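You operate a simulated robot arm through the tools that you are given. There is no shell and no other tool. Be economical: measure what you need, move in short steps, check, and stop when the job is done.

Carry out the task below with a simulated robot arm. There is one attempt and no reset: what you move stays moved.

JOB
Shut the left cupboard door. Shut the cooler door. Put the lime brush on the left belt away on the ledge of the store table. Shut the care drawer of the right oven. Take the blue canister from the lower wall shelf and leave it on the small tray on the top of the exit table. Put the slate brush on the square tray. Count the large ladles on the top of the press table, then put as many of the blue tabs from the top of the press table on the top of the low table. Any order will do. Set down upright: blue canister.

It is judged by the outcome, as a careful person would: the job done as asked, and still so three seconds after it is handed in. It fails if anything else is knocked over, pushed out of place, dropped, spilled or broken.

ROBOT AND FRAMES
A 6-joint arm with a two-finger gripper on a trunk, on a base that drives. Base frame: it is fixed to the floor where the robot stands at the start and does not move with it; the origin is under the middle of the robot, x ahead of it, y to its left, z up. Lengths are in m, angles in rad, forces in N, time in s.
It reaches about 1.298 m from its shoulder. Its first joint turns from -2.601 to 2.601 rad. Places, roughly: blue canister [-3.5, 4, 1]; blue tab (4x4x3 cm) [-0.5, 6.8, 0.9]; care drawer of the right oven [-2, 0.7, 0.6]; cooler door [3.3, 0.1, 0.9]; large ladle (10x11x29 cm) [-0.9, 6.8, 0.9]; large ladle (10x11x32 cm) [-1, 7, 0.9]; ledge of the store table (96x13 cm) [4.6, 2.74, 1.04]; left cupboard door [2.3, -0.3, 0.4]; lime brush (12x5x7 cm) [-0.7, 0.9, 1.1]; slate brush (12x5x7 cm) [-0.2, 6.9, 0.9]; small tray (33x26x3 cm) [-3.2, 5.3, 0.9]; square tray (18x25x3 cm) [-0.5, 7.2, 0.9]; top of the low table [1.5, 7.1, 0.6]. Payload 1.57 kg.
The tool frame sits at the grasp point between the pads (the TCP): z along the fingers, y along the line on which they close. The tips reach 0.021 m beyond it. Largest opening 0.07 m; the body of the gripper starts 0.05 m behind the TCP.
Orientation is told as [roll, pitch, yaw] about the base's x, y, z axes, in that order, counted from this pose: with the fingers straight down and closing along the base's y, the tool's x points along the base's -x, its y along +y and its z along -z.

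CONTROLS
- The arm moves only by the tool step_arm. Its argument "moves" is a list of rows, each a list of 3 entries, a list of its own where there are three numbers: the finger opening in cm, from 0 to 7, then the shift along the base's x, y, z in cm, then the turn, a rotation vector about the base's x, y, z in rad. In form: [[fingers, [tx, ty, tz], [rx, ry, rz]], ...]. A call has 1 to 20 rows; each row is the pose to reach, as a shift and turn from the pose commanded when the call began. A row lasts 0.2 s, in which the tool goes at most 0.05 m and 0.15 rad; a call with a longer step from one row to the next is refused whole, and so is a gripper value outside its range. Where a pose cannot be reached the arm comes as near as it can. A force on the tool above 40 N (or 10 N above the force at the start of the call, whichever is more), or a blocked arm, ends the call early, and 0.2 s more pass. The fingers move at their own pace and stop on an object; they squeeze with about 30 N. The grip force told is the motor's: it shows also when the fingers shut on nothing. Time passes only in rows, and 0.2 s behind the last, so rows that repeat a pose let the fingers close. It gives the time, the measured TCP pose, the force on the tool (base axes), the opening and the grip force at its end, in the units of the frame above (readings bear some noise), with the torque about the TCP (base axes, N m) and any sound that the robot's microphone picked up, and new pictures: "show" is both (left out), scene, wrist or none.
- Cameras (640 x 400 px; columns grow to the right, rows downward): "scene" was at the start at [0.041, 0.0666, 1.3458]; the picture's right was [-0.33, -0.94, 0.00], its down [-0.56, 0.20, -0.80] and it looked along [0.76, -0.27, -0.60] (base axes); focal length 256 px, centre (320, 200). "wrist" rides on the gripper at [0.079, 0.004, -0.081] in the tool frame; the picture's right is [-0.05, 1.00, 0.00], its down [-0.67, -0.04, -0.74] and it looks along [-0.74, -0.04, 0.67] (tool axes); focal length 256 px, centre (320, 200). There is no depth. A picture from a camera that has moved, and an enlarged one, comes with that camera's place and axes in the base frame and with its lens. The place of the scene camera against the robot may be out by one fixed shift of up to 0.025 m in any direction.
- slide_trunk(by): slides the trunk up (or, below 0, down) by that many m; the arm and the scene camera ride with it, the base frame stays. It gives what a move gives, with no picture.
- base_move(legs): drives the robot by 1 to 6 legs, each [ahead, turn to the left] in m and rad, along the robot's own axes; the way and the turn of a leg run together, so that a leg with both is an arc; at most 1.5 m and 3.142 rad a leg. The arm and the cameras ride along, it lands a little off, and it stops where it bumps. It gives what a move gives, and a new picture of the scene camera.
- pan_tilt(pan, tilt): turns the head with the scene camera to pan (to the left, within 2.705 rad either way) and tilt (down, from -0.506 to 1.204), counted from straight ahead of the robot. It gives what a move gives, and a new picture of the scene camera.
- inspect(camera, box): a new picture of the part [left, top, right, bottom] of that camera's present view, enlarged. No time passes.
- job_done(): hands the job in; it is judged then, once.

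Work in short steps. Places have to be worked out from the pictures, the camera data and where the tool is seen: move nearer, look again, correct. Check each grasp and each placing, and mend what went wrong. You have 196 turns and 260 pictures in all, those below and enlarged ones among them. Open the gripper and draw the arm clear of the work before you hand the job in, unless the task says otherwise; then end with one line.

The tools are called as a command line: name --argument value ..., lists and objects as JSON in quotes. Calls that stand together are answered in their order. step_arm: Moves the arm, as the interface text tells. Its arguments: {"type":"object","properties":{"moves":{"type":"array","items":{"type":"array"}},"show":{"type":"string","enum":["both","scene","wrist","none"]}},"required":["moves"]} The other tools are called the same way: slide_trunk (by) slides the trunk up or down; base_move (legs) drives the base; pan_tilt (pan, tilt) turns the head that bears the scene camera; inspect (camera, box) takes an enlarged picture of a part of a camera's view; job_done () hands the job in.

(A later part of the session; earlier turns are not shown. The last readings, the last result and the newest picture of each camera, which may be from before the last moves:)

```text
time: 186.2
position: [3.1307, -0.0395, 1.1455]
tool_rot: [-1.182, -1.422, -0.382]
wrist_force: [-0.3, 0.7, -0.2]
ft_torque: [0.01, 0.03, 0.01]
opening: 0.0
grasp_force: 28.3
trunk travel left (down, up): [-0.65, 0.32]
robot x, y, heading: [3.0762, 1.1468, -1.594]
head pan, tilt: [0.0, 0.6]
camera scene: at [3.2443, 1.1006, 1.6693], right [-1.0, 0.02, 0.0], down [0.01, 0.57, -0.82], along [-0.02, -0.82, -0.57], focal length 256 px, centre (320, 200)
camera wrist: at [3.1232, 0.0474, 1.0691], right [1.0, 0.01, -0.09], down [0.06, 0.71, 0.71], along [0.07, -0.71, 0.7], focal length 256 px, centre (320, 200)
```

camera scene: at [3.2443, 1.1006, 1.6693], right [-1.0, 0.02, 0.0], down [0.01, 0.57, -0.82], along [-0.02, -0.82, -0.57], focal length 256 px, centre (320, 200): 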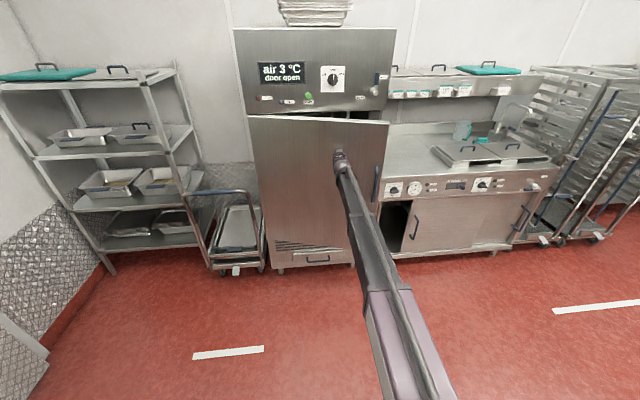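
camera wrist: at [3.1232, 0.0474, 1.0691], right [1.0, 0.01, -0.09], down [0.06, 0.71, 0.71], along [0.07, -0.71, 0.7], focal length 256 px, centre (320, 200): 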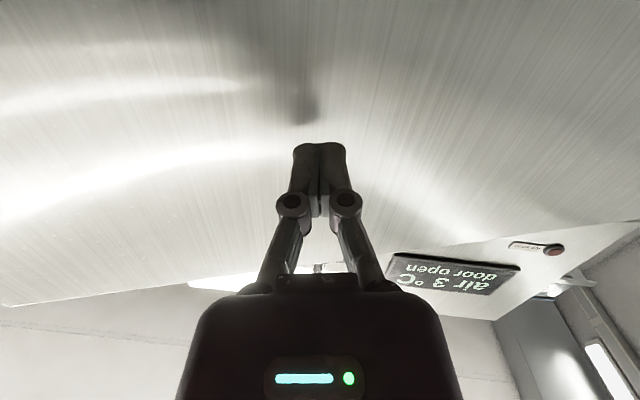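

Door is almost shut. Pull back 10 cm, drive 0.2 m ahead, then push the rest with the arm.

step_arm --moves '[[0, [0, 5, 0], [0, 0, 0]], [0, [-3, 9, 0], [0, 0, 0]], [0, [-6, 13, 0], [0, 0, 0]], [0, [-6, 18, 0], [0, 0, 0]]]' --show "none"

base_move --legs '[[0.2, 0]]'

step_arm --moves '[[0, [0, -3, 0], [0, 0, 0]], [0, [0, -6, 0], [0, 0, 0]], [0, [0, -9, 0], [0, 0, 0]], [0, [0, -12, 0], [0, 0, 0]], [0, [0, -15, 0], [0, 0, 0]], [0, [0, -18, 0], [0, 0, 0]], [0, [0, -20, 0], [0, 0, 0]], [0, [0, -22, 0], [0, 0, 0]], [0, [0, -24, 0], [0, 0, 0]], [0, [0, -26, 0], [0, 0, 0]]]' --show "scene"

```text
time: 187.2
position: [3.0688, 0.142, 1.1451]
tool_rot: [-1.182, -1.42, -0.381]
wrist_force: [-0.2, 0.2, 0.1]
ft_torque: [-0.01, 0.0, -0.05]
opening: 0.0
grasp_force: 28.4
trunk travel left (down, up): [-0.65, 0.32]
robot x, y, heading: [3.0762, 1.1486, -1.592]
head pan, tilt: [0.0, 0.6]
```

```text
time: 189.0
position: [3.0658, -0.0599, 1.1438]
tool_rot: [-1.174, -1.419, -0.39]
wrist_force: [0.3, -0.2, -1.0]
ft_torque: [0.0, 0.04, 0.01]
opening: 0.0001
grasp_force: 28.9
trunk travel left (down, up): [-0.65, 0.32]
robot x, y, heading: [3.0717, 0.9472, -1.591]
head pan, tilt: [0.0, 0.6]
camera scene: at [3.2396, 0.9007, 1.6693], right [-1.0, 0.02, 0.0], down [0.01, 0.57, -0.82], along [-0.02, -0.82, -0.57], focal length 256 px, centre (320, 200)
```

scene: 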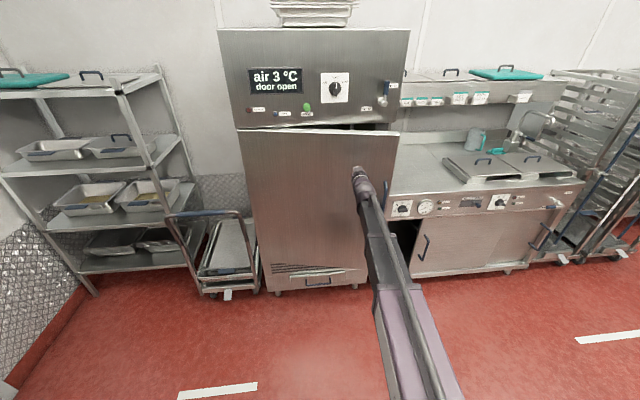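

```text
time: 190.1
position: [3.0646, -0.1904, 1.1449]
tool_rot: [-1.149, -1.421, -0.413]
wrist_force: [-1.3, 6.3, 2.9]
ft_torque: [-0.12, -0.05, -0.02]
opening: 0.0
grasp_force: 28.8
trunk travel left (down, up): [-0.65, 0.32]
robot x, y, heading: [3.0721, 0.9497, -1.591]
head pan, tilt: [0.0, 0.6]
stopped in row 5: the force on the tool passed its limit at 68 N (the readings are from after the stop); the commanded pose is now the measured one
camera scene: at [3.2396, 0.9026, 1.6695], right [-1.0, 0.02, 0.0], down [0.01, 0.56, -0.83], along [-0.02, -0.83, -0.56], focal length 256 px, centre (320, 200)
```

scene: 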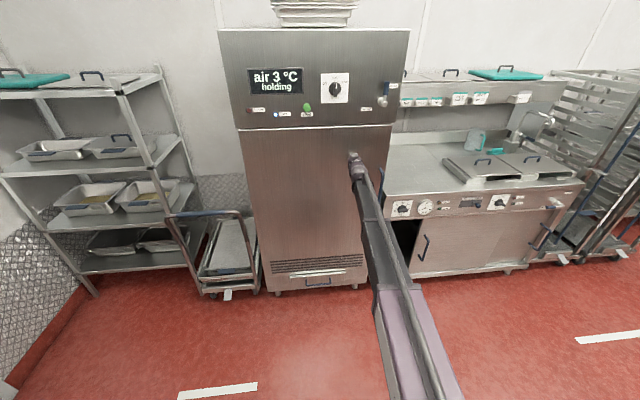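

The display now reads "holding": cooler door shut. I back off and inspect the cupboard doors.

step_arm --moves '[[0, [0, 4, 0], [0, 0, 0]], [0, [0, 8, 0], [0, 0, 0]], [0, [0, 12, 0], [0, 0, 0]], [0, [0, 16, 0], [0, 0, 0]], [0, [0, 20, 0], [0, 0, 0]], [0, [0, 24, 0], [0, 0, 0]], [0, [0, 28, 0], [0, 0, 0]]]' --show "none"

pan_tilt --pan -0.5 --tilt 0.75

inspect --camera "scene" --box '[200, 100, 480, 275]'

```text
time: 191.7
position: [3.0643, 0.0916, 1.1436]
tool_rot: [-1.128, -1.42, -0.434]
wrist_force: [0.2, 0.8, 0.4]
ft_torque: [-0.03, 0.01, -0.01]
opening: 0.0
grasp_force: 28.7
trunk travel left (down, up): [-0.65, 0.32]
robot x, y, heading: [3.0707, 0.9513, -1.593]
head pan, tilt: [0.0, 0.6]
```

```text
time: 192.7
position: [3.0646, 0.0902, 1.1433]
tool_rot: [-1.124, -1.418, -0.437]
wrist_force: [-0.1, -0.2, 0.2]
ft_torque: [-0.03, 0.0, -0.03]
opening: 0.0001
grasp_force: 28.7
trunk travel left (down, up): [-0.65, 0.32]
robot x, y, heading: [3.0712, 0.9512, -1.601]
head pan, tilt: [-0.499, 0.75]
camera scene: at [3.2004, 0.9181, 1.6565], right [-0.87, 0.5, 0.0], down [0.34, 0.59, -0.73], along [-0.36, -0.63, -0.68], focal length 256 px, centre (320, 200)
```

scene: 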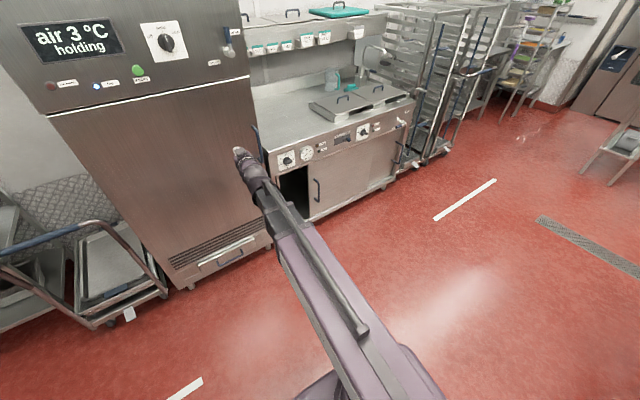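

```text
2.29 times, centred on (340, 188) of scene
camera zoom: at [3.2004, 0.9181, 1.6565], right [-0.87, 0.5, 0.0], down [0.34, 0.59, -0.73], along [-0.36, -0.63, -0.68], focal length 586 px, centre (274, 229)
```

zoom: 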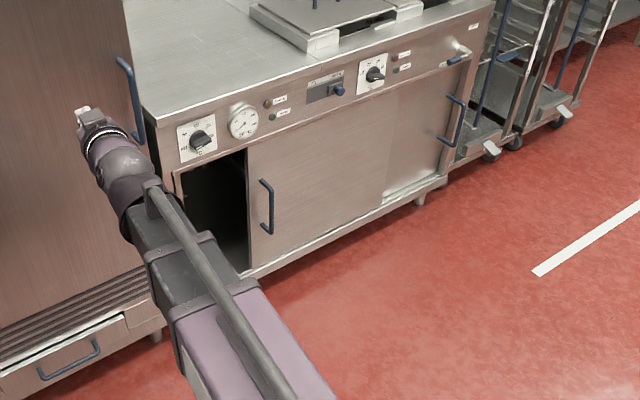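

Left door is a sliding panel with its handle near (2.55, -0.25, 0.5); it needs to slide +x. I reposition the base in front of it.

base_move --legs '[[0, -1.54], [0.6, 0], [0, 1.55], [0.12, 0]]'

pan_tilt --pan 0 --tilt 0.8

```text
time: 195.7
position: [2.5645, 0.2522, 1.1438]
tool_rot: [-1.121, -1.419, -1.057]
wrist_force: [0.8, -0.7, 0.0]
ft_torque: [-0.02, -0.01, -0.02]
opening: 0.0001
grasp_force: 28.9
trunk travel left (down, up): [-0.65, 0.32]
robot x, y, heading: [3.0624, 0.9517, -2.173]
head pan, tilt: [-0.499, 0.75]
stopped in leg 1: the robot was blocked; the commanded pose is now the measured one
camera scene: at [3.153, 0.8564, 1.6564], right [-0.46, 0.89, 0.0], down [0.61, 0.31, -0.73], along [-0.65, -0.33, -0.68], focal length 256 px, centre (320, 200)
```

scene: 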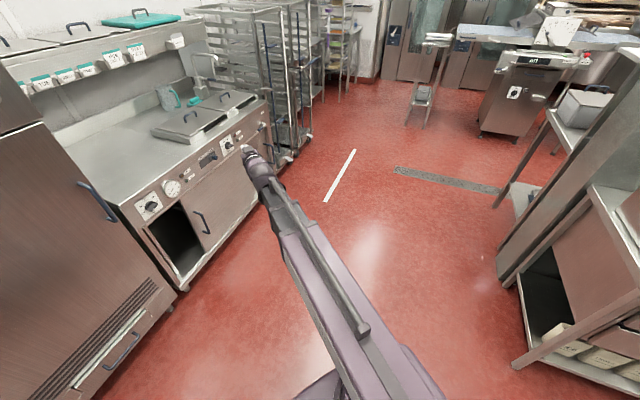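

```text
time: 196.6
position: [2.5635, 0.2534, 1.1426]
tool_rot: [-1.122, -1.418, -1.059]
wrist_force: [-0.4, 0.0, -0.5]
ft_torque: [0.01, -0.02, 0.05]
opening: 0.0001
grasp_force: 28.4
trunk travel left (down, up): [-0.65, 0.32]
robot x, y, heading: [3.061, 0.9566, -2.172]
head pan, tilt: [0.0, 0.799]
camera scene: at [3.1806, 0.8273, 1.6524], right [-0.83, 0.56, 0.0], down [0.4, 0.59, -0.7], along [-0.39, -0.58, -0.72], focal length 256 px, centre (320, 200)
```

scene: 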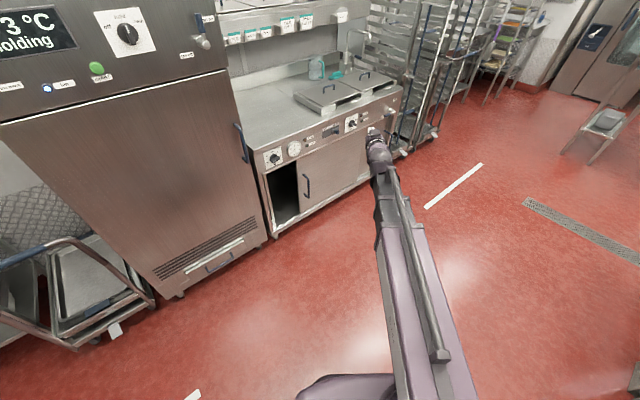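

The turn was blocked after 0.58 rad; I look around behind the robot for the cause.

pan_tilt --pan 2.4 --tilt 0.8

pan_tilt --pan -2.4 --tilt 0.8

pan_tilt --pan 0.8 --tilt 1.1

```text
time: 198.8
position: [2.5638, 0.2519, 1.1428]
tool_rot: [-1.123, -1.418, -1.059]
wrist_force: [-0.1, 0.0, -0.1]
ft_torque: [0.01, -0.01, 0.02]
opening: 0.0
grasp_force: 28.3
trunk travel left (down, up): [-0.65, 0.32]
robot x, y, heading: [3.0622, 0.9544, -2.168]
head pan, tilt: [2.4, 0.799]
camera scene: at [3.3045, 0.9124, 1.6524], right [0.23, -0.97, 0.0], down [-0.7, -0.16, -0.7], along [0.68, 0.16, -0.72], focal length 256 px, centre (320, 200)
```

scene: 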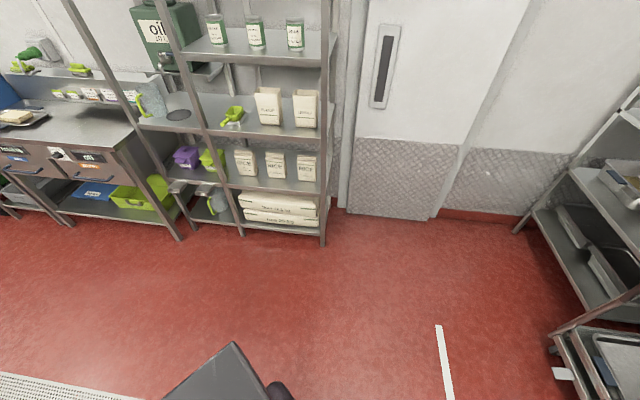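

```text
time: 202.6
position: [2.5643, 0.2517, 1.1433]
tool_rot: [-1.121, -1.42, -1.059]
wrist_force: [-0.1, -0.4, 0.5]
ft_torque: [-0.06, 0.01, -0.01]
opening: 0.0
grasp_force: 28.6
trunk travel left (down, up): [-0.65, 0.32]
robot x, y, heading: [3.0638, 0.9558, -2.168]
head pan, tilt: [-2.4, 0.799]
camera scene: at [3.2143, 0.9738, 1.6524], right [0.99, 0.14, 0.0], down [0.1, -0.71, -0.7], along [-0.1, 0.69, -0.72], focal length 256 px, centre (320, 200)
```

scene: 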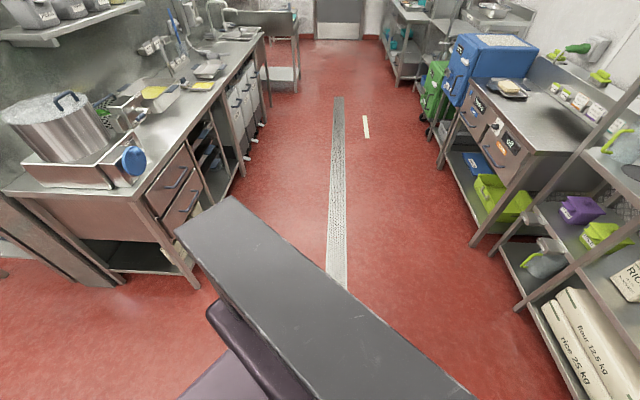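

```text
time: 205.4
position: [2.566, 0.2528, 1.1428]
tool_rot: [-1.123, -1.42, -1.059]
wrist_force: [0.3, 0.2, 0.0]
ft_torque: [-0.06, -0.01, 0.03]
opening: 0.0001
grasp_force: 28.8
trunk travel left (down, up): [-0.65, 0.32]
robot x, y, heading: [3.063, 0.9506, -2.17]
head pan, tilt: [0.799, 1.1]
camera scene: at [3.2386, 0.8321, 1.6307], right [-0.98, -0.2, 0.0], down [-0.18, 0.87, -0.45], along [0.09, -0.44, -0.89], focal length 256 px, centre (320, 200)
```

scene: 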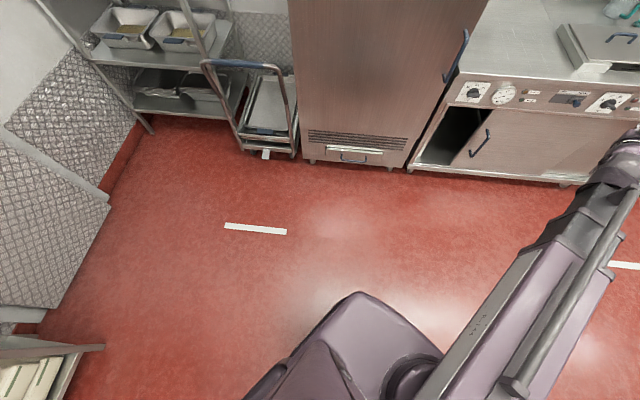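

Nothing touches visibly. I retry a small turn to see whether the block persists.

base_move --legs '[[0, -0.3]]'

```text
time: 207.1
position: [2.3753, 0.4412, 1.1434]
tool_rot: [-1.129, -1.419, -1.367]
wrist_force: [-0.3, -0.1, -0.2]
ft_torque: [0.07, -0.02, -0.01]
opening: 0.0002
grasp_force: 28.5
trunk travel left (down, up): [-0.65, 0.32]
robot x, y, heading: [3.0585, 0.9581, -2.477]
head pan, tilt: [0.799, 1.1]
camera scene: at [3.1924, 0.7897, 1.6308], right [-0.99, 0.11, 0.0], down [0.09, 0.89, -0.45], along [-0.05, -0.45, -0.89], focal length 256 px, centre (320, 200)
```

scene: 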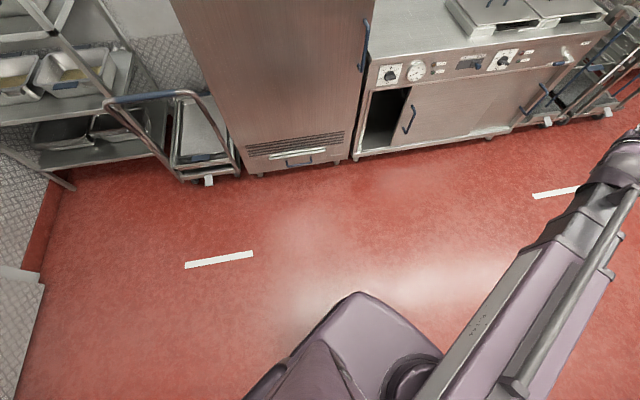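

It moves now. Continue the repositioning.

base_move --legs '[[0, -0.66], [0.58, 0], [0, 0.8]]'

base_move --legs '[[0, 0.76]]'

pan_tilt --pan 0 --tilt 0.8

```text
time: 209.7
position: [2.2045, 0.8992, 1.142]
tool_rot: [-1.116, -1.419, -1.959]
wrist_force: [-0.2, 0.5, 0.3]
ft_torque: [0.02, -0.02, 0.02]
opening: 0.0
grasp_force: 28.8
trunk travel left (down, up): [-0.65, 0.32]
robot x, y, heading: [3.0622, 0.9663, -3.016]
head pan, tilt: [0.799, 1.1]
stopped in leg 1: the robot was blocked; the commanded pose is now the measured one
camera scene: at [3.0869, 0.7534, 1.6307], right [-0.8, 0.6, 0.0], down [0.54, 0.71, -0.45], along [-0.27, -0.36, -0.89], focal length 256 px, centre (320, 200)
```

scene: 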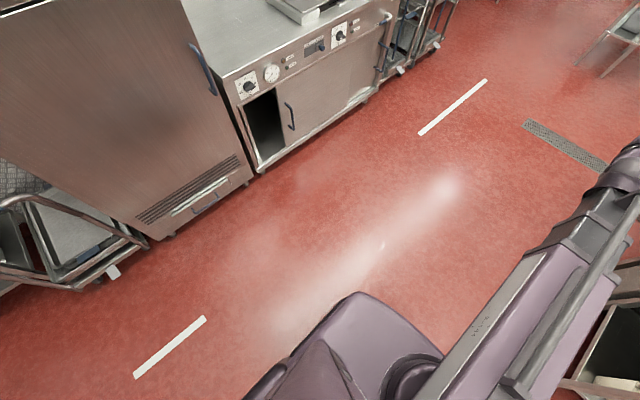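

```text
time: 212.4
position: [2.4123, 0.4004, 1.143]
tool_rot: [-1.117, -1.418, -1.316]
wrist_force: [0.0, 0.0, 0.3]
ft_torque: [-0.01, 0.01, 0.0]
opening: 0.0001
grasp_force: 28.8
trunk travel left (down, up): [-0.65, 0.32]
robot x, y, heading: [3.0618, 0.9579, -2.422]
head pan, tilt: [0.799, 1.1]
stopped in leg 1: the robot was blocked; the commanded pose is now the measured one
camera scene: at [3.2064, 0.7977, 1.6307], right [-1.0, 0.05, 0.0], down [0.05, 0.89, -0.45], along [-0.02, -0.45, -0.89], focal length 256 px, centre (320, 200)
```

scene: 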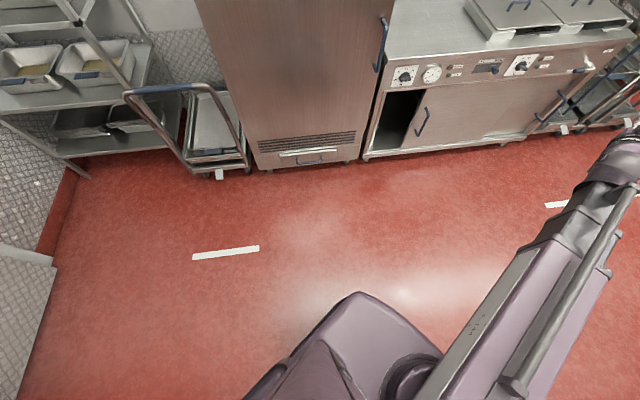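

```text
time: 213.6
position: [2.4112, 0.4008, 1.1432]
tool_rot: [-1.117, -1.418, -1.315]
wrist_force: [-0.9, -0.6, 0.4]
ft_torque: [-0.04, -0.02, -0.02]
opening: 0.0001
grasp_force: 28.8
trunk travel left (down, up): [-0.65, 0.32]
robot x, y, heading: [3.0623, 0.9598, -2.422]
head pan, tilt: [0.0, 0.799]
camera scene: at [3.1491, 0.8076, 1.6524], right [-0.66, 0.75, 0.0], down [0.54, 0.47, -0.7], along [-0.52, -0.46, -0.72], focal length 256 px, centre (320, 200)
```

scene: 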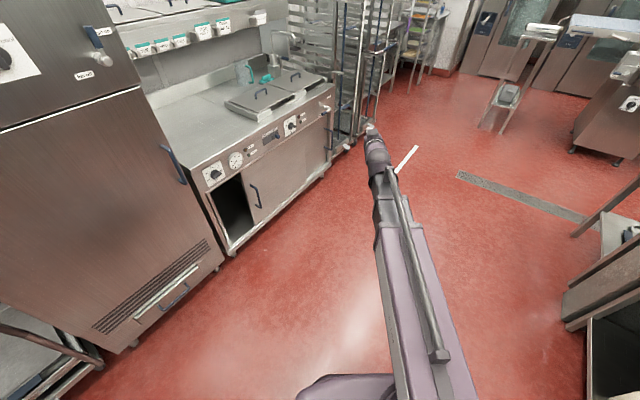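

The block seems to be a lag with the arm extended (always at ~0.59 rad). I use shorter turning legs.

base_move --legs '[[0, -0.4], [0, -0.3], [0.58, 0], [0, 0.4], [0, 0.4]]'

base_move --legs '[[0, 0.4], [0, 0.36]]'

```text
time: 215.9
position: [2.244, 0.7128, 1.142]
tool_rot: [-1.12, -1.414, -1.727]
wrist_force: [0.3, -0.2, -0.7]
ft_torque: [0.0, -0.02, 0.05]
opening: 0.0
grasp_force: 28.3
trunk travel left (down, up): [-0.65, 0.32]
robot x, y, heading: [3.0686, 0.9713, -2.822]
head pan, tilt: [0.0, 0.799]
stopped in leg 2: the robot was blocked; the commanded pose is now the measured one
camera scene: at [3.0842, 0.7946, 1.6524], right [-0.32, 0.95, 0.0], down [0.68, 0.23, -0.7], along [-0.66, -0.22, -0.72], focal length 256 px, centre (320, 200)
```

scene: 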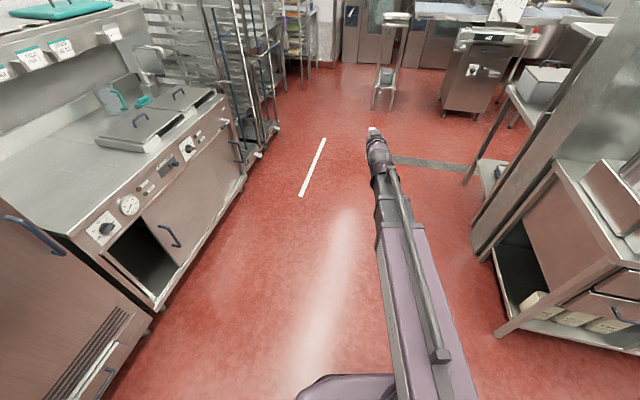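

```text
time: 219.1
position: [2.5704, 0.264, 1.143]
tool_rot: [-1.118, -1.415, -1.071]
wrist_force: [-0.4, -0.5, -0.5]
ft_torque: [0.0, 0.04, -0.01]
opening: 0.0001
grasp_force: 28.7
trunk travel left (down, up): [-0.65, 0.32]
robot x, y, heading: [3.0758, 0.9627, -2.206]
head pan, tilt: [0.0, 0.799]
stopped in leg 2: the robot was blocked; the commanded pose is now the measured one
camera scene: at [3.1871, 0.8329, 1.6525], right [-0.81, 0.59, 0.0], down [0.43, 0.58, -0.7], along [-0.41, -0.56, -0.72], focal length 256 px, centre (320, 200)
```

scene: 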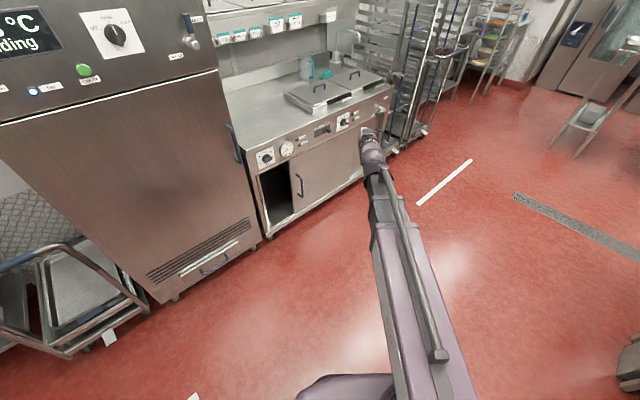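

Straight driving works and a small advance brings the handle in reach without turning. Drive 0.33 m ahead, then lower the trunk.

base_move --legs '[[0.33, 0]]'

pan_tilt --pan 0.3 --tilt 0.9

```text
time: 221.7
position: [2.3778, 0.0005, 1.1426]
tool_rot: [-1.121, -1.415, -1.07]
wrist_force: [0.3, -0.5, -0.6]
ft_torque: [0.01, 0.0, -0.03]
opening: 0.0
grasp_force: 29.1
trunk travel left (down, up): [-0.65, 0.32]
robot x, y, heading: [2.8785, 0.6994, -2.202]
head pan, tilt: [0.0, 0.799]
camera scene: at [2.9932, 0.5689, 1.6524], right [-0.81, 0.59, 0.0], down [0.42, 0.58, -0.7], along [-0.41, -0.56, -0.72], focal length 256 px, centre (320, 200)
```

scene: 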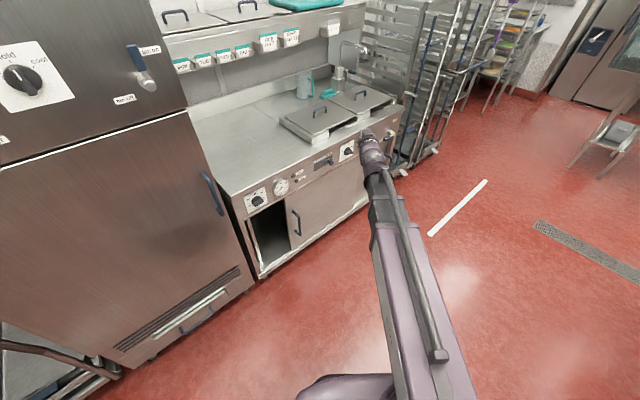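

```text
time: 222.5
position: [2.3787, 0.0009, 1.1433]
tool_rot: [-1.121, -1.414, -1.069]
wrist_force: [0.3, 0.1, -0.4]
ft_torque: [0.02, 0.0, 0.03]
opening: 0.0
grasp_force: 28.5
trunk travel left (down, up): [-0.65, 0.32]
robot x, y, heading: [2.8753, 0.6994, -2.205]
head pan, tilt: [0.3, 0.901]
camera scene: at [3.0165, 0.563, 1.6446], right [-0.94, 0.33, 0.0], down [0.26, 0.74, -0.62], along [-0.2, -0.59, -0.78], focal length 256 px, centre (320, 200)
```

scene: 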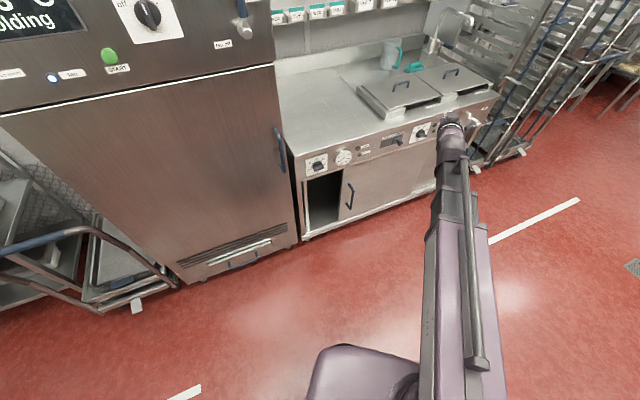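

Handle triangulated at ≈(2.535, -0.31, 0.45). Lower the trunk fully, then aim the fingers at -y, slightly down, on the handle's -x side.

slide_trunk --by -0.35

slide_trunk --by -0.29

step_arm --moves '[[0, [2, -2, -1], [0.06, -0.02, 0.12]], [0, [4, -4, -2], [0.12, -0.035, 0.24]], [0, [6, -6, -3], [0.18, -0.05, 0.36]], [0, [8, -8, -4], [0.24, -0.07, 0.48]], [0, [9, -10, -5], [0.3, -0.09, 0.6]]]' --show "both"

```text
time: 225.9
position: [2.3782, 0.0003, 0.7932]
tool_rot: [-1.12, -1.416, -1.068]
wrist_force: [-0.4, -0.3, -0.4]
ft_torque: [-0.02, -0.02, 0.0]
opening: 0.0
grasp_force: 29.0
trunk travel left (down, up): [-0.3, 0.67]
robot x, y, heading: [2.8778, 0.6972, -2.205]
head pan, tilt: [0.3, 0.901]
```

```text
time: 228.8
position: [2.3773, -0.0006, 0.5023]
tool_rot: [-1.122, -1.415, -1.069]
wrist_force: [0.0, 0.5, -0.2]
ft_torque: [-0.02, -0.01, 0.02]
opening: 0.0002
grasp_force: 28.2
trunk travel left (down, up): [-0.01, 0.96]
robot x, y, heading: [2.8796, 0.6976, -2.201]
head pan, tilt: [0.3, 0.901]
```

```text
time: 230.0
position: [2.4676, -0.1023, 0.4477]
tool_rot: [-0.361, -1.168, -1.199]
wrist_force: [-0.3, 0.6, 0.4]
ft_torque: [-0.02, 0.01, 0.0]
opening: 0.0
grasp_force: 29.1
out of reach, approached as far as the arm can: row 4, 5
trunk travel left (down, up): [-0.01, 0.96]
robot x, y, heading: [2.8743, 0.6977, -2.207]
head pan, tilt: [0.3, 0.901]
camera scene: at [3.0165, 0.563, 1.0045], right [-0.94, 0.33, 0.0], down [0.26, 0.74, -0.62], along [-0.2, -0.59, -0.78], focal length 256 px, centre (320, 200)
camera wrist: at [2.4627, 0.0031, 0.4026], right [1.0, 0.02, -0.09], down [0.07, 0.45, 0.89], along [0.05, -0.89, 0.45], focal length 256 px, centre (320, 200)
```

scene: 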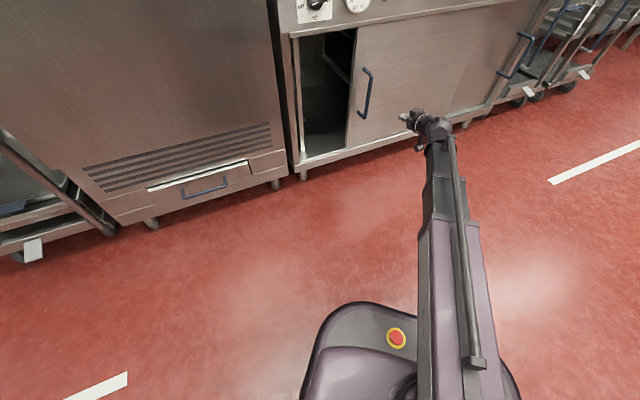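
wrist: 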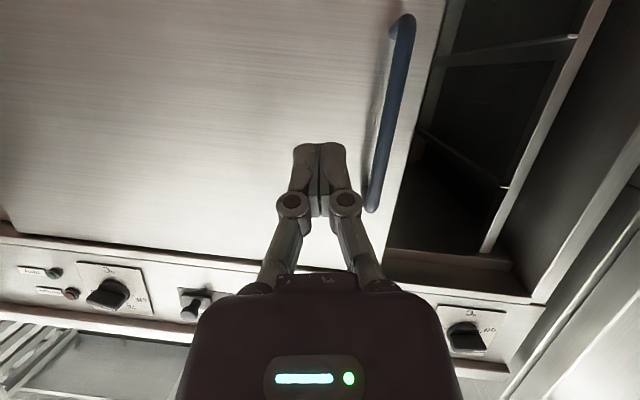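

Handle spans z 0.35–0.56 at x≈2.55, fingers on its -x side. Advance to the panel with force guard.

step_arm --moves '[[0, [0, -5, 0], [0, 0, 0]], [0, [0, -10, 0], [0, 0, 0]], [0, [0, -14, 0], [0, 0, 0]], [0, [0, -17, 0], [0, 0, 0]], [0, [0, -19, 0], [0, 0, 0]]]' --show "both"

```text
time: 231.2
position: [2.4675, -0.2891, 0.4472]
tool_rot: [-0.365, -1.169, -1.199]
wrist_force: [-0.7, -0.1, 0.3]
ft_torque: [-0.03, -0.03, -0.02]
opening: 0.0001
grasp_force: 28.8
trunk travel left (down, up): [-0.01, 0.96]
robot x, y, heading: [2.8775, 0.6972, -2.203]
head pan, tilt: [0.3, 0.901]
camera scene: at [3.0165, 0.563, 1.0045], right [-0.94, 0.33, 0.0], down [0.26, 0.74, -0.62], along [-0.2, -0.59, -0.78], focal length 256 px, centre (320, 200)
camera wrist: at [2.4627, -0.1849, 0.4026], right [1.0, 0.01, -0.09], down [0.07, 0.45, 0.89], along [0.05, -0.89, 0.45], focal length 256 px, centre (320, 200)
```

scene: 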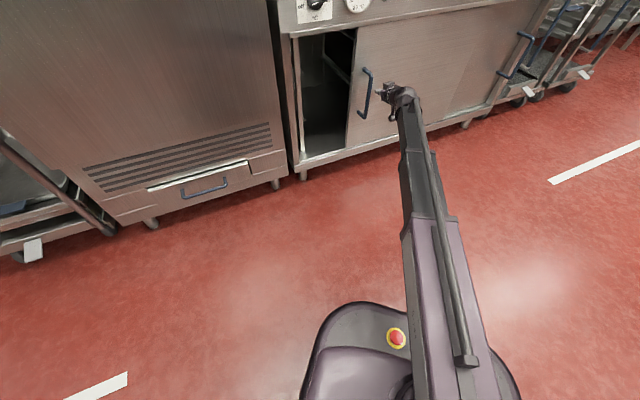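
wrist: 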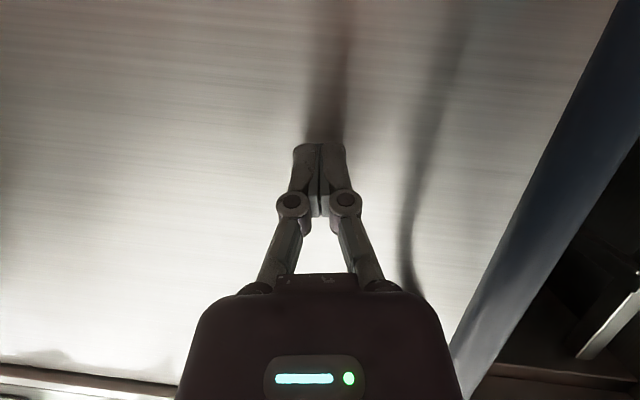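

Fingers pass behind the handle bar's depth. Now sweep +x to slide the door.

step_arm --moves '[[0, [3, -0.5, 0], [0, 0, 0]], [0, [5.5, -0.5, 0], [0, 0, 0]], [0, [7.5, -0.5, 0], [0, 0, 0]], [0, [9.5, -0.5, 0], [0, 0, 0]], [0, [11.5, -0.5, 0], [0, 0, 0]], [0, [13.5, -0.5, 0], [0, 0, 0]], [0, [15.5, -0.5, 0], [0, 0, 0]], [0, [17.5, -0.5, 0], [0, 0, 0]], [0, [19.5, -0.5, 0], [0, 0, 0]], [0, [21.5, -0.5, 0], [0, 0, 0]], [0, [23.5, -0.5, 0], [0, 0, 0]]]' --show "both"

```text
time: 231.8
position: [2.5101, -0.2898, 0.4465]
tool_rot: [-0.362, -1.167, -1.201]
wrist_force: [0.2, 7.1, 0.0]
ft_torque: [-0.01, -0.02, 0.06]
opening: 0.0
grasp_force: 28.2
trunk travel left (down, up): [-0.01, 0.96]
robot x, y, heading: [2.8768, 0.7001, -2.196]
head pan, tilt: [0.3, 0.901]
stopped in row 2: the force on the tool passed its limit at 46 N (the readings are from after the stop); the commanded pose is now the measured one
camera scene: at [3.0166, 0.5632, 1.0046], right [-0.94, 0.33, 0.0], down [0.26, 0.74, -0.62], along [-0.2, -0.59, -0.78], focal length 256 px, centre (320, 200)
camera wrist: at [2.5047, -0.1842, 0.4026], right [1.0, 0.01, -0.09], down [0.07, 0.45, 0.89], along [0.05, -0.89, 0.44], focal length 256 px, centre (320, 200)
```

scene: 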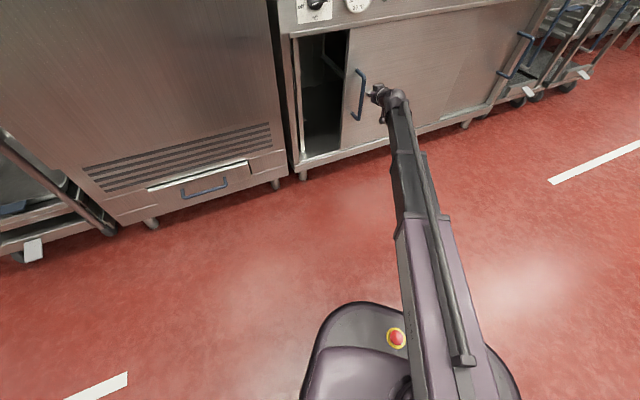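
wrist: 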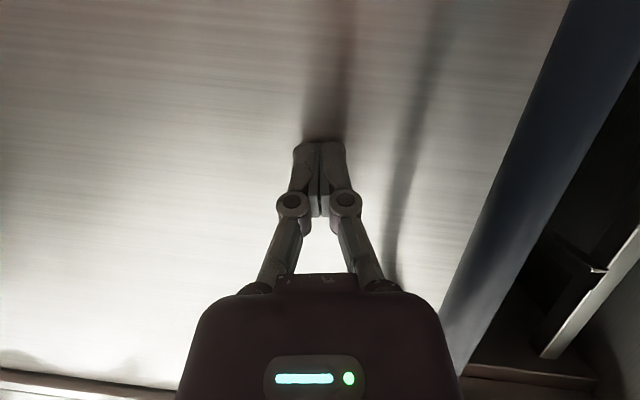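

The tips touched the panel (door shifted slightly with friction). Back off 1 cm and sweep.

step_arm --moves '[[0, [0, 1, 0], [0, 0, 0]], [0, [2.5, 1, 0], [0, 0, 0]], [0, [5, 1, 0], [0, 0, 0]], [0, [7, 1, 0], [0, 0, 0]], [0, [9, 1, 0], [0, 0, 0]], [0, [11, 1, 0], [0, 0, 0]], [0, [13, 1, 0], [0, 0, 0]], [0, [15, 1, 0], [0, 0, 0]], [0, [17, 1, 0], [0, 0, 0]], [0, [19, 1, 0], [0, 0, 0]], [0, [21, 1, 0], [0, 0, 0]]]' --show "both"

```text
time: 233.7
position: [2.6682, -0.2753, 0.4459]
tool_rot: [-0.362, -1.161, -1.203]
wrist_force: [0.2, 4.0, 0.1]
ft_torque: [-0.01, 0.0, 0.09]
opening: 0.0
grasp_force: 28.6
trunk travel left (down, up): [-0.01, 0.96]
robot x, y, heading: [2.8801, 0.7006, -2.206]
head pan, tilt: [0.3, 0.901]
stopped in row 9: the force on the tool passed its limit at 43 N (the readings are from after the stop); the commanded pose is now the measured one
camera scene: at [3.0166, 0.5632, 1.0046], right [-0.94, 0.33, 0.0], down [0.26, 0.74, -0.62], along [-0.2, -0.59, -0.78], focal length 256 px, centre (320, 200)
camera wrist: at [2.663, -0.1704, 0.4023], right [1.0, 0.01, -0.09], down [0.08, 0.44, 0.89], along [0.05, -0.9, 0.44], focal length 256 px, centre (320, 200)
```

scene: 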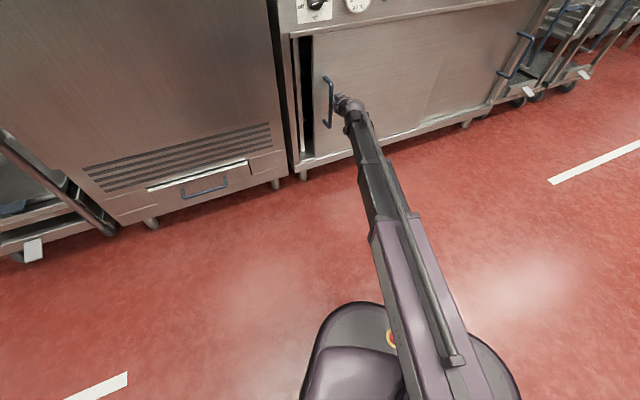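
wrist: 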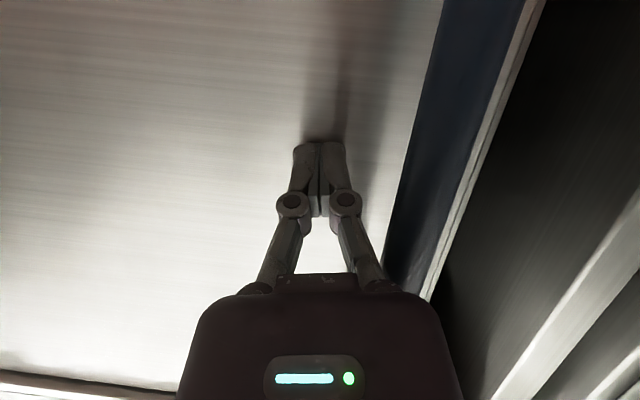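

Door slid well; a small gap remains. Back off slightly from the panel and push on.

step_arm --moves '[[0, [0, 0.8, 0], [0, 0, 0]], [0, [2, 0.8, 0], [0, 0, 0]], [0, [4, 0.8, 0], [0, 0, 0]], [0, [6, 0.8, 0], [0, 0, 0]], [0, [8, 0.8, 0], [0, 0, 0]], [0, [10, 0.8, 0], [0, 0, 0]]]' --show "both"

```text
time: 235.0
position: [2.744, -0.2685, 0.4465]
tool_rot: [-0.38, -1.16, -1.197]
wrist_force: [-6.6, 1.9, -1.5]
ft_torque: [-0.07, -0.03, 0.23]
opening: 0.0
grasp_force: 28.8
trunk travel left (down, up): [-0.01, 0.96]
robot x, y, heading: [2.8808, 0.6979, -2.2]
head pan, tilt: [0.3, 0.901]
stopped in row 6: the force on the tool passed its limit at 61 N (the readings are from after the stop); the commanded pose is now the measured one
camera scene: at [3.0163, 0.5629, 1.0045], right [-0.94, 0.33, 0.0], down [0.26, 0.74, -0.62], along [-0.2, -0.59, -0.78], focal length 256 px, centre (320, 200)
camera wrist: at [2.7397, -0.1631, 0.4021], right [1.0, 0.0, -0.1], down [0.09, 0.44, 0.89], along [0.05, -0.9, 0.44], focal length 256 px, centre (320, 200)
```

scene: 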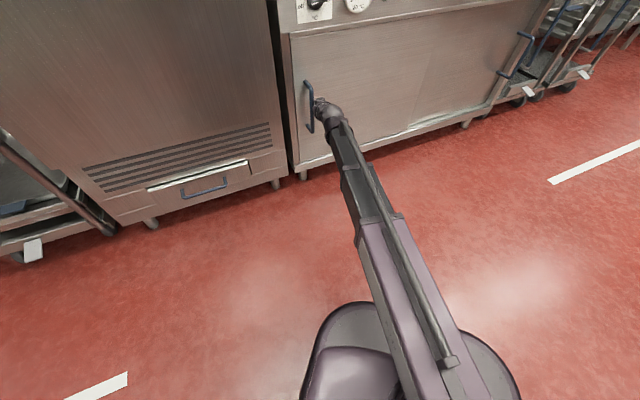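
wrist: 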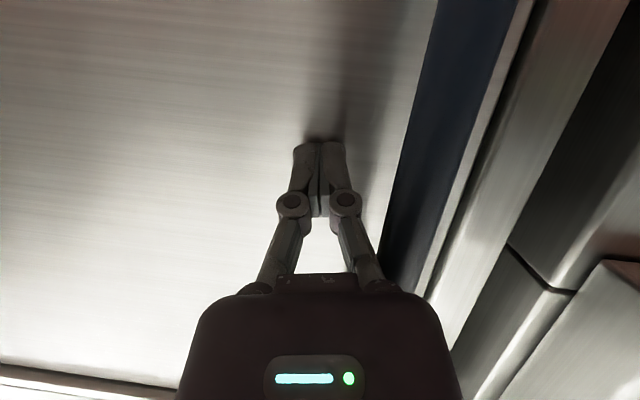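

Left cupboard door is now shut. I back away and fold the tool down for driving.

step_arm --moves '[[0, [-4, 0.5, 0], [0, 0, 0]], [0, [-4, 5, 0], [0, 0, 0]], [0, [-4, 9, 0], [0, 0, 0]], [0, [-3, 13, 0], [0.13, 0, 0]], [0, [-2, 17, -2], [0.26, 0, 0]], [0, [-1, 21, -4], [0.39, 0, 0]], [0, [0, 24, -6], [0.52, 0, 0]], [0, [1, 27, -7], [0.65, 0, 0]], [0, [2, 30, -8], [0.78, 0, 0]], [0, [3, 33, -9], [0.91, 0, 0]], [0, [4, 36, -10], [1.04, 0, 0]], [0, [5, 38, -11], [1.17, 0, 0]], [0, [5, 40, -12], [1.27, 0, 0]]]' --show "scene"

slide_trunk --by 0.4

```text
time: 237.8
position: [2.7953, 0.131, 0.328]
tool_rot: [-0.019, 0.084, -1.424]
wrist_force: [0.5, 0.0, 0.6]
ft_torque: [-0.01, -0.01, 0.0]
opening: 0.0001
grasp_force: 28.5
out of reach, approached as far as the arm can: row 4, 5, 6, 7, 8, 9, 10, 11, 12, 13
trunk travel left (down, up): [-0.01, 0.96]
robot x, y, heading: [2.8805, 0.6984, -2.205]
head pan, tilt: [0.3, 0.901]
camera scene: at [3.0166, 0.563, 1.0045], right [-0.94, 0.33, 0.0], down [0.26, 0.74, -0.62], along [-0.2, -0.59, -0.78], focal length 256 px, centre (320, 200)
```

scene: 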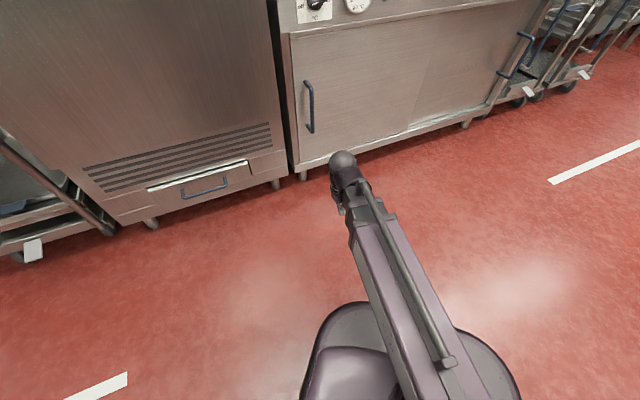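

```text
time: 241.6
position: [2.7938, 0.1304, 0.7296]
tool_rot: [-0.02, 0.082, -1.425]
wrist_force: [-0.4, -0.2, -0.4]
ft_torque: [0.01, 0.0, 0.0]
opening: 0.0
grasp_force: 28.3
trunk travel left (down, up): [-0.41, 0.56]
robot x, y, heading: [2.8805, 0.6985, -2.203]
head pan, tilt: [0.3, 0.901]
```

I drive to the main corridor: face -x, 2.4 m, then turn to +y.

base_move --legs '[[0, -0.94], [1.2, 0], [1.22, 0], [0, -1.57]]'

pan_tilt --pan 0 --tilt 0.4

```text
time: 265.6
position: [0.1736, 1.2407, 0.7302]
tool_rot: [-0.019, 0.081, 2.335]
wrist_force: [-0.5, -0.1, 0.2]
ft_torque: [0.0, 0.01, -0.02]
opening: 0.0
grasp_force: 28.6
trunk travel left (down, up): [-0.41, 0.56]
robot x, y, heading: [0.4804, 0.7244, 1.566]
head pan, tilt: [0.3, 0.901]
camera scene: at [0.2852, 0.7551, 1.4045], right [0.96, 0.29, 0.0], down [0.22, -0.75, -0.62], along [-0.18, 0.6, -0.78], focal length 256 px, centre (320, 200)
```

scene: 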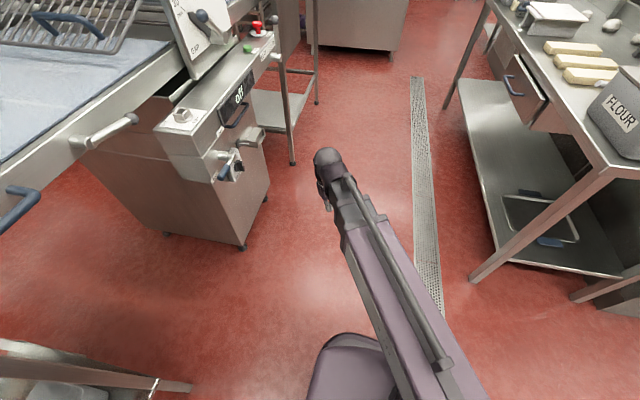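

```text
time: 266.5
position: [0.1745, 1.2392, 0.7309]
tool_rot: [-0.019, 0.082, 2.336]
wrist_force: [0.4, -0.2, -0.1]
ft_torque: [-0.01, 0.01, 0.0]
opening: 0.0
grasp_force: 28.7
trunk travel left (down, up): [-0.41, 0.56]
robot x, y, heading: [0.4796, 0.7267, 1.562]
head pan, tilt: [0.0, 0.4]
camera scene: at [0.3076, 0.7753, 1.4475], right [1.0, -0.01, 0.0], down [0.0, -0.39, -0.92], along [0.01, 0.92, -0.39], focal length 256 px, centre (320, 200)
```

scene: 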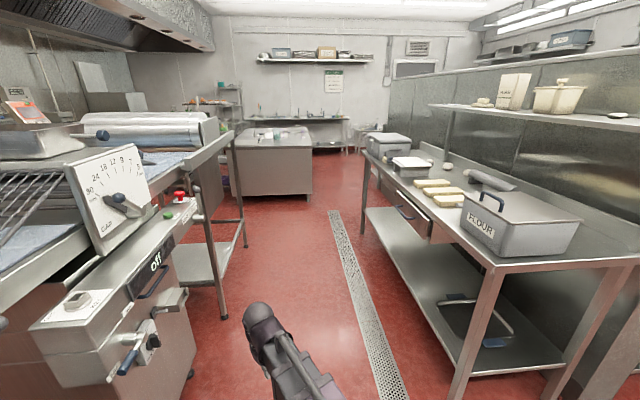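

I centre the arm ahead, then drive down the corridor.

step_arm --moves '[[0, [4.5, 1.2, 0], [0, 0, -0.08]], [0, [9, 2.4, 0], [0, 0, -0.16]], [0, [13.5, 3.5, 0], [0, 0, -0.24]], [0, [18, 4.5, 0], [0, 0, -0.32]], [0, [22.5, 5.2, 0], [0, 0, -0.4]], [0, [27, 5.8, 0], [0, 0, -0.47]], [0, [31, 6, 0], [0, 0, -0.54]]]' --show "none"

base_move --legs '[[1.25, 0], [1.25, 0]]'

```text
time: 268.1
position: [0.4824, 1.3004, 0.7304]
tool_rot: [-0.019, 0.082, 1.796]
wrist_force: [-0.6, 0.7, 0.2]
ft_torque: [0.01, -0.03, -0.03]
opening: 0.0
grasp_force: 28.4
trunk travel left (down, up): [-0.41, 0.56]
robot x, y, heading: [0.4798, 0.7228, 1.562]
head pan, tilt: [0.0, 0.4]
```

```text
time: 283.3
position: [0.4435, 3.8202, 0.7295]
tool_rot: [-0.019, 0.081, 1.823]
wrist_force: [-0.4, -0.3, 0.4]
ft_torque: [0.01, -0.02, 0.02]
opening: 0.0002
grasp_force: 28.9
trunk travel left (down, up): [-0.41, 0.56]
robot x, y, heading: [0.4575, 3.2484, 1.588]
head pan, tilt: [0.0, 0.4]
camera scene: at [0.2839, 3.2912, 1.4475], right [1.0, 0.02, 0.0], down [0.01, -0.39, -0.92], along [-0.02, 0.92, -0.39], focal length 256 px, centre (320, 200)
```

scene: 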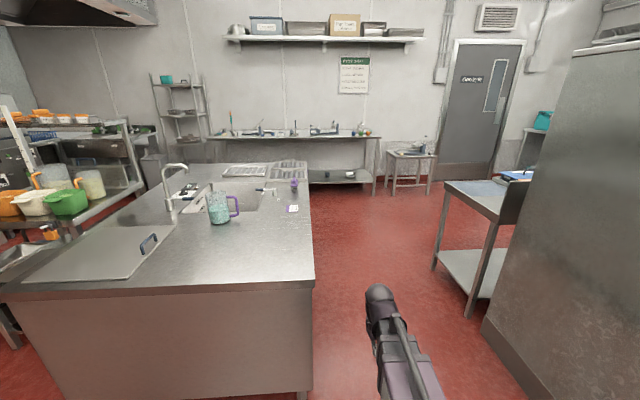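

The sink counter's right edge is near x≈0.2, too close to my lane; check the right side before shifting over.

pan_tilt --pan -0.8 --tilt 0.7

```text
time: 284.4
position: [0.4428, 3.8199, 0.7303]
tool_rot: [-0.019, 0.083, 1.824]
wrist_force: [0.9, -0.4, 0.7]
ft_torque: [0.0, -0.02, -0.04]
opening: 0.0002
grasp_force: 28.7
trunk travel left (down, up): [-0.41, 0.56]
robot x, y, heading: [0.457, 3.2448, 1.589]
head pan, tilt: [-0.799, 0.7]
camera scene: at [0.3454, 3.2591, 1.4207], right [0.71, -0.7, 0.0], down [-0.45, -0.46, -0.77], along [0.54, 0.54, -0.64], focal length 256 px, centre (320, 200)
```

scene: 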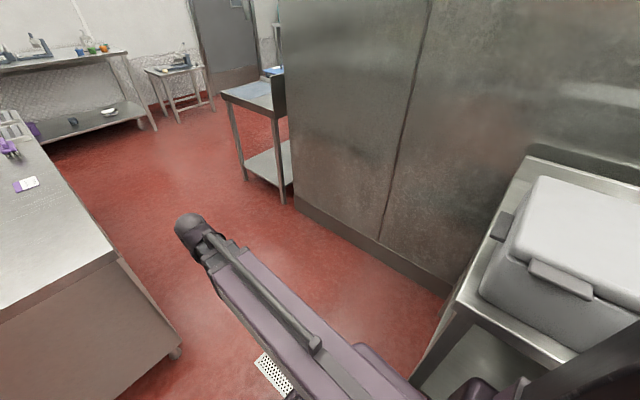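

Free lane is x 0.26–1.4 past y≈3.3. I take a gentle right-then-left S-curve.

base_move --legs '[[0.3, -0.4], [0.3, -0.1], [0.25, 0], [0.3, 0.5]]'

pan_tilt --pan 0.3 --tilt 0.6

```text
time: 292.5
position: [0.8159, 4.8961, 0.7298]
tool_rot: [-0.02, 0.082, 1.818]
wrist_force: [0.2, 0.2, -0.1]
ft_torque: [0.03, 0.02, 0.0]
opening: 0.0
grasp_force: 28.5
trunk travel left (down, up): [-0.41, 0.56]
robot x, y, heading: [0.8335, 4.3251, 1.584]
head pan, tilt: [-0.799, 0.7]
camera scene: at [0.719, 4.3351, 1.4207], right [0.7, -0.71, 0.0], down [-0.46, -0.45, -0.76], along [0.54, 0.54, -0.64], focal length 256 px, centre (320, 200)
```

scene: 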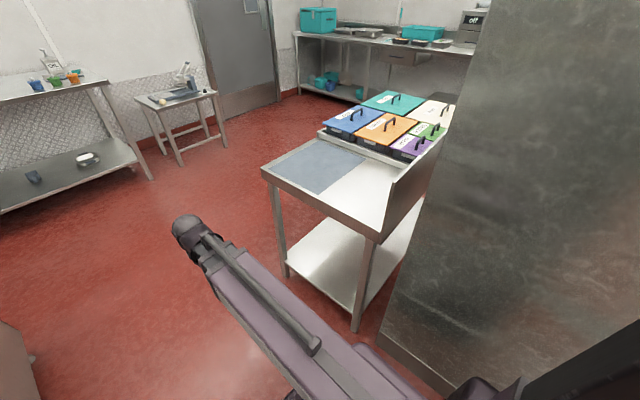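

```text
time: 293.9
position: [0.8159, 4.8961, 0.7296]
tool_rot: [-0.02, 0.08, 1.816]
wrist_force: [0.1, 0.1, -0.5]
ft_torque: [0.0, 0.02, 0.02]
opening: 0.0002
grasp_force: 28.5
trunk travel left (down, up): [-0.41, 0.56]
robot x, y, heading: [0.832, 4.3222, 1.58]
head pan, tilt: [0.3, 0.6]
camera scene: at [0.6316, 4.3595, 1.4293], right [0.95, 0.3, 0.0], down [0.17, -0.54, -0.83], along [-0.25, 0.79, -0.56], focal length 256 px, centre (320, 200)
```

scene: 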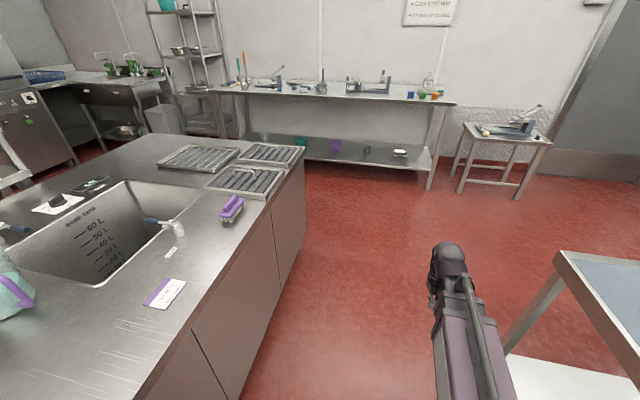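

Through. I zoom on the press table and the low table.

inspect --camera "scene" --box '[200, 45, 360, 145]'

inspect --camera "scene" --box '[330, 60, 460, 140]'

inspect --camera "scene" --box '[440, 90, 570, 170]'

```text
4.00 times, centred on (280, 95) of scene
camera zoom: at [0.6316, 4.3595, 1.4293], right [0.95, 0.3, 0.0], down [0.17, -0.54, -0.83], along [-0.25, 0.79, -0.56], focal length 1026 px, centre (480, 620)
```

zoom: 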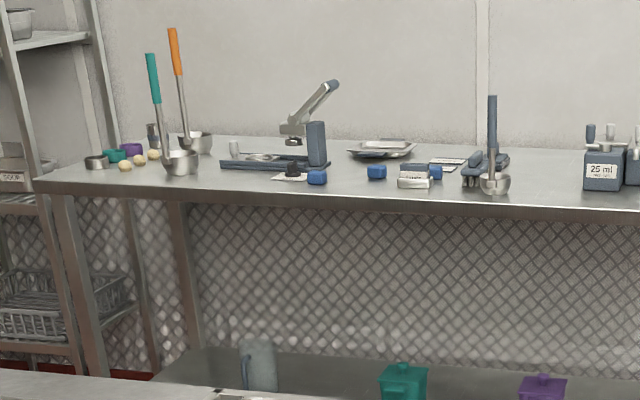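

```text
4.92 times, centred on (395, 100) of scene
camera zoom: at [0.6316, 4.3595, 1.4293], right [0.95, 0.3, 0.0], down [0.17, -0.54, -0.83], along [-0.25, 0.79, -0.56], focal length 1263 px, centre (-49, 692)
```

zoom: 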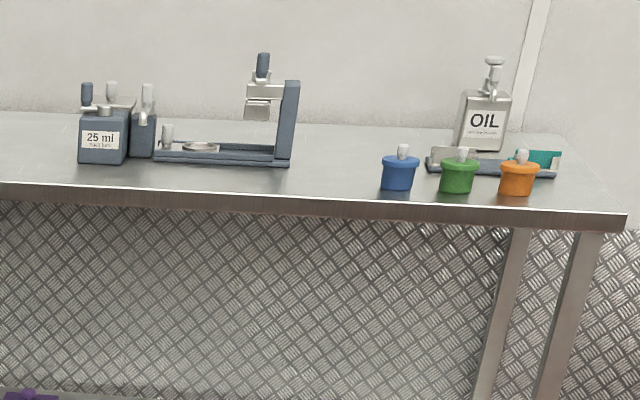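

```text
4.92 times, centred on (505, 130) of scene
camera zoom: at [0.6316, 4.3595, 1.4293], right [0.95, 0.3, 0.0], down [0.17, -0.54, -0.83], along [-0.25, 0.79, -0.56], focal length 1263 px, centre (-591, 545)
```

zoom: 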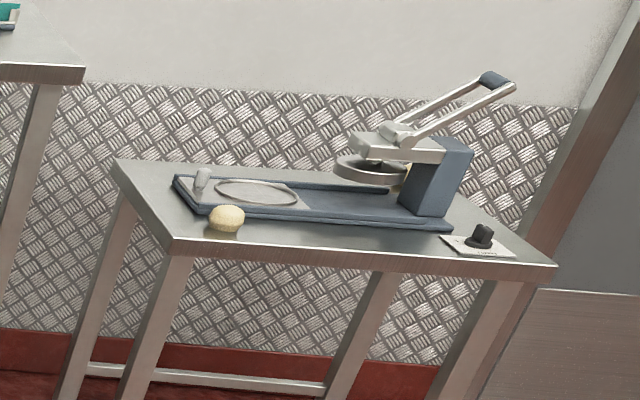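

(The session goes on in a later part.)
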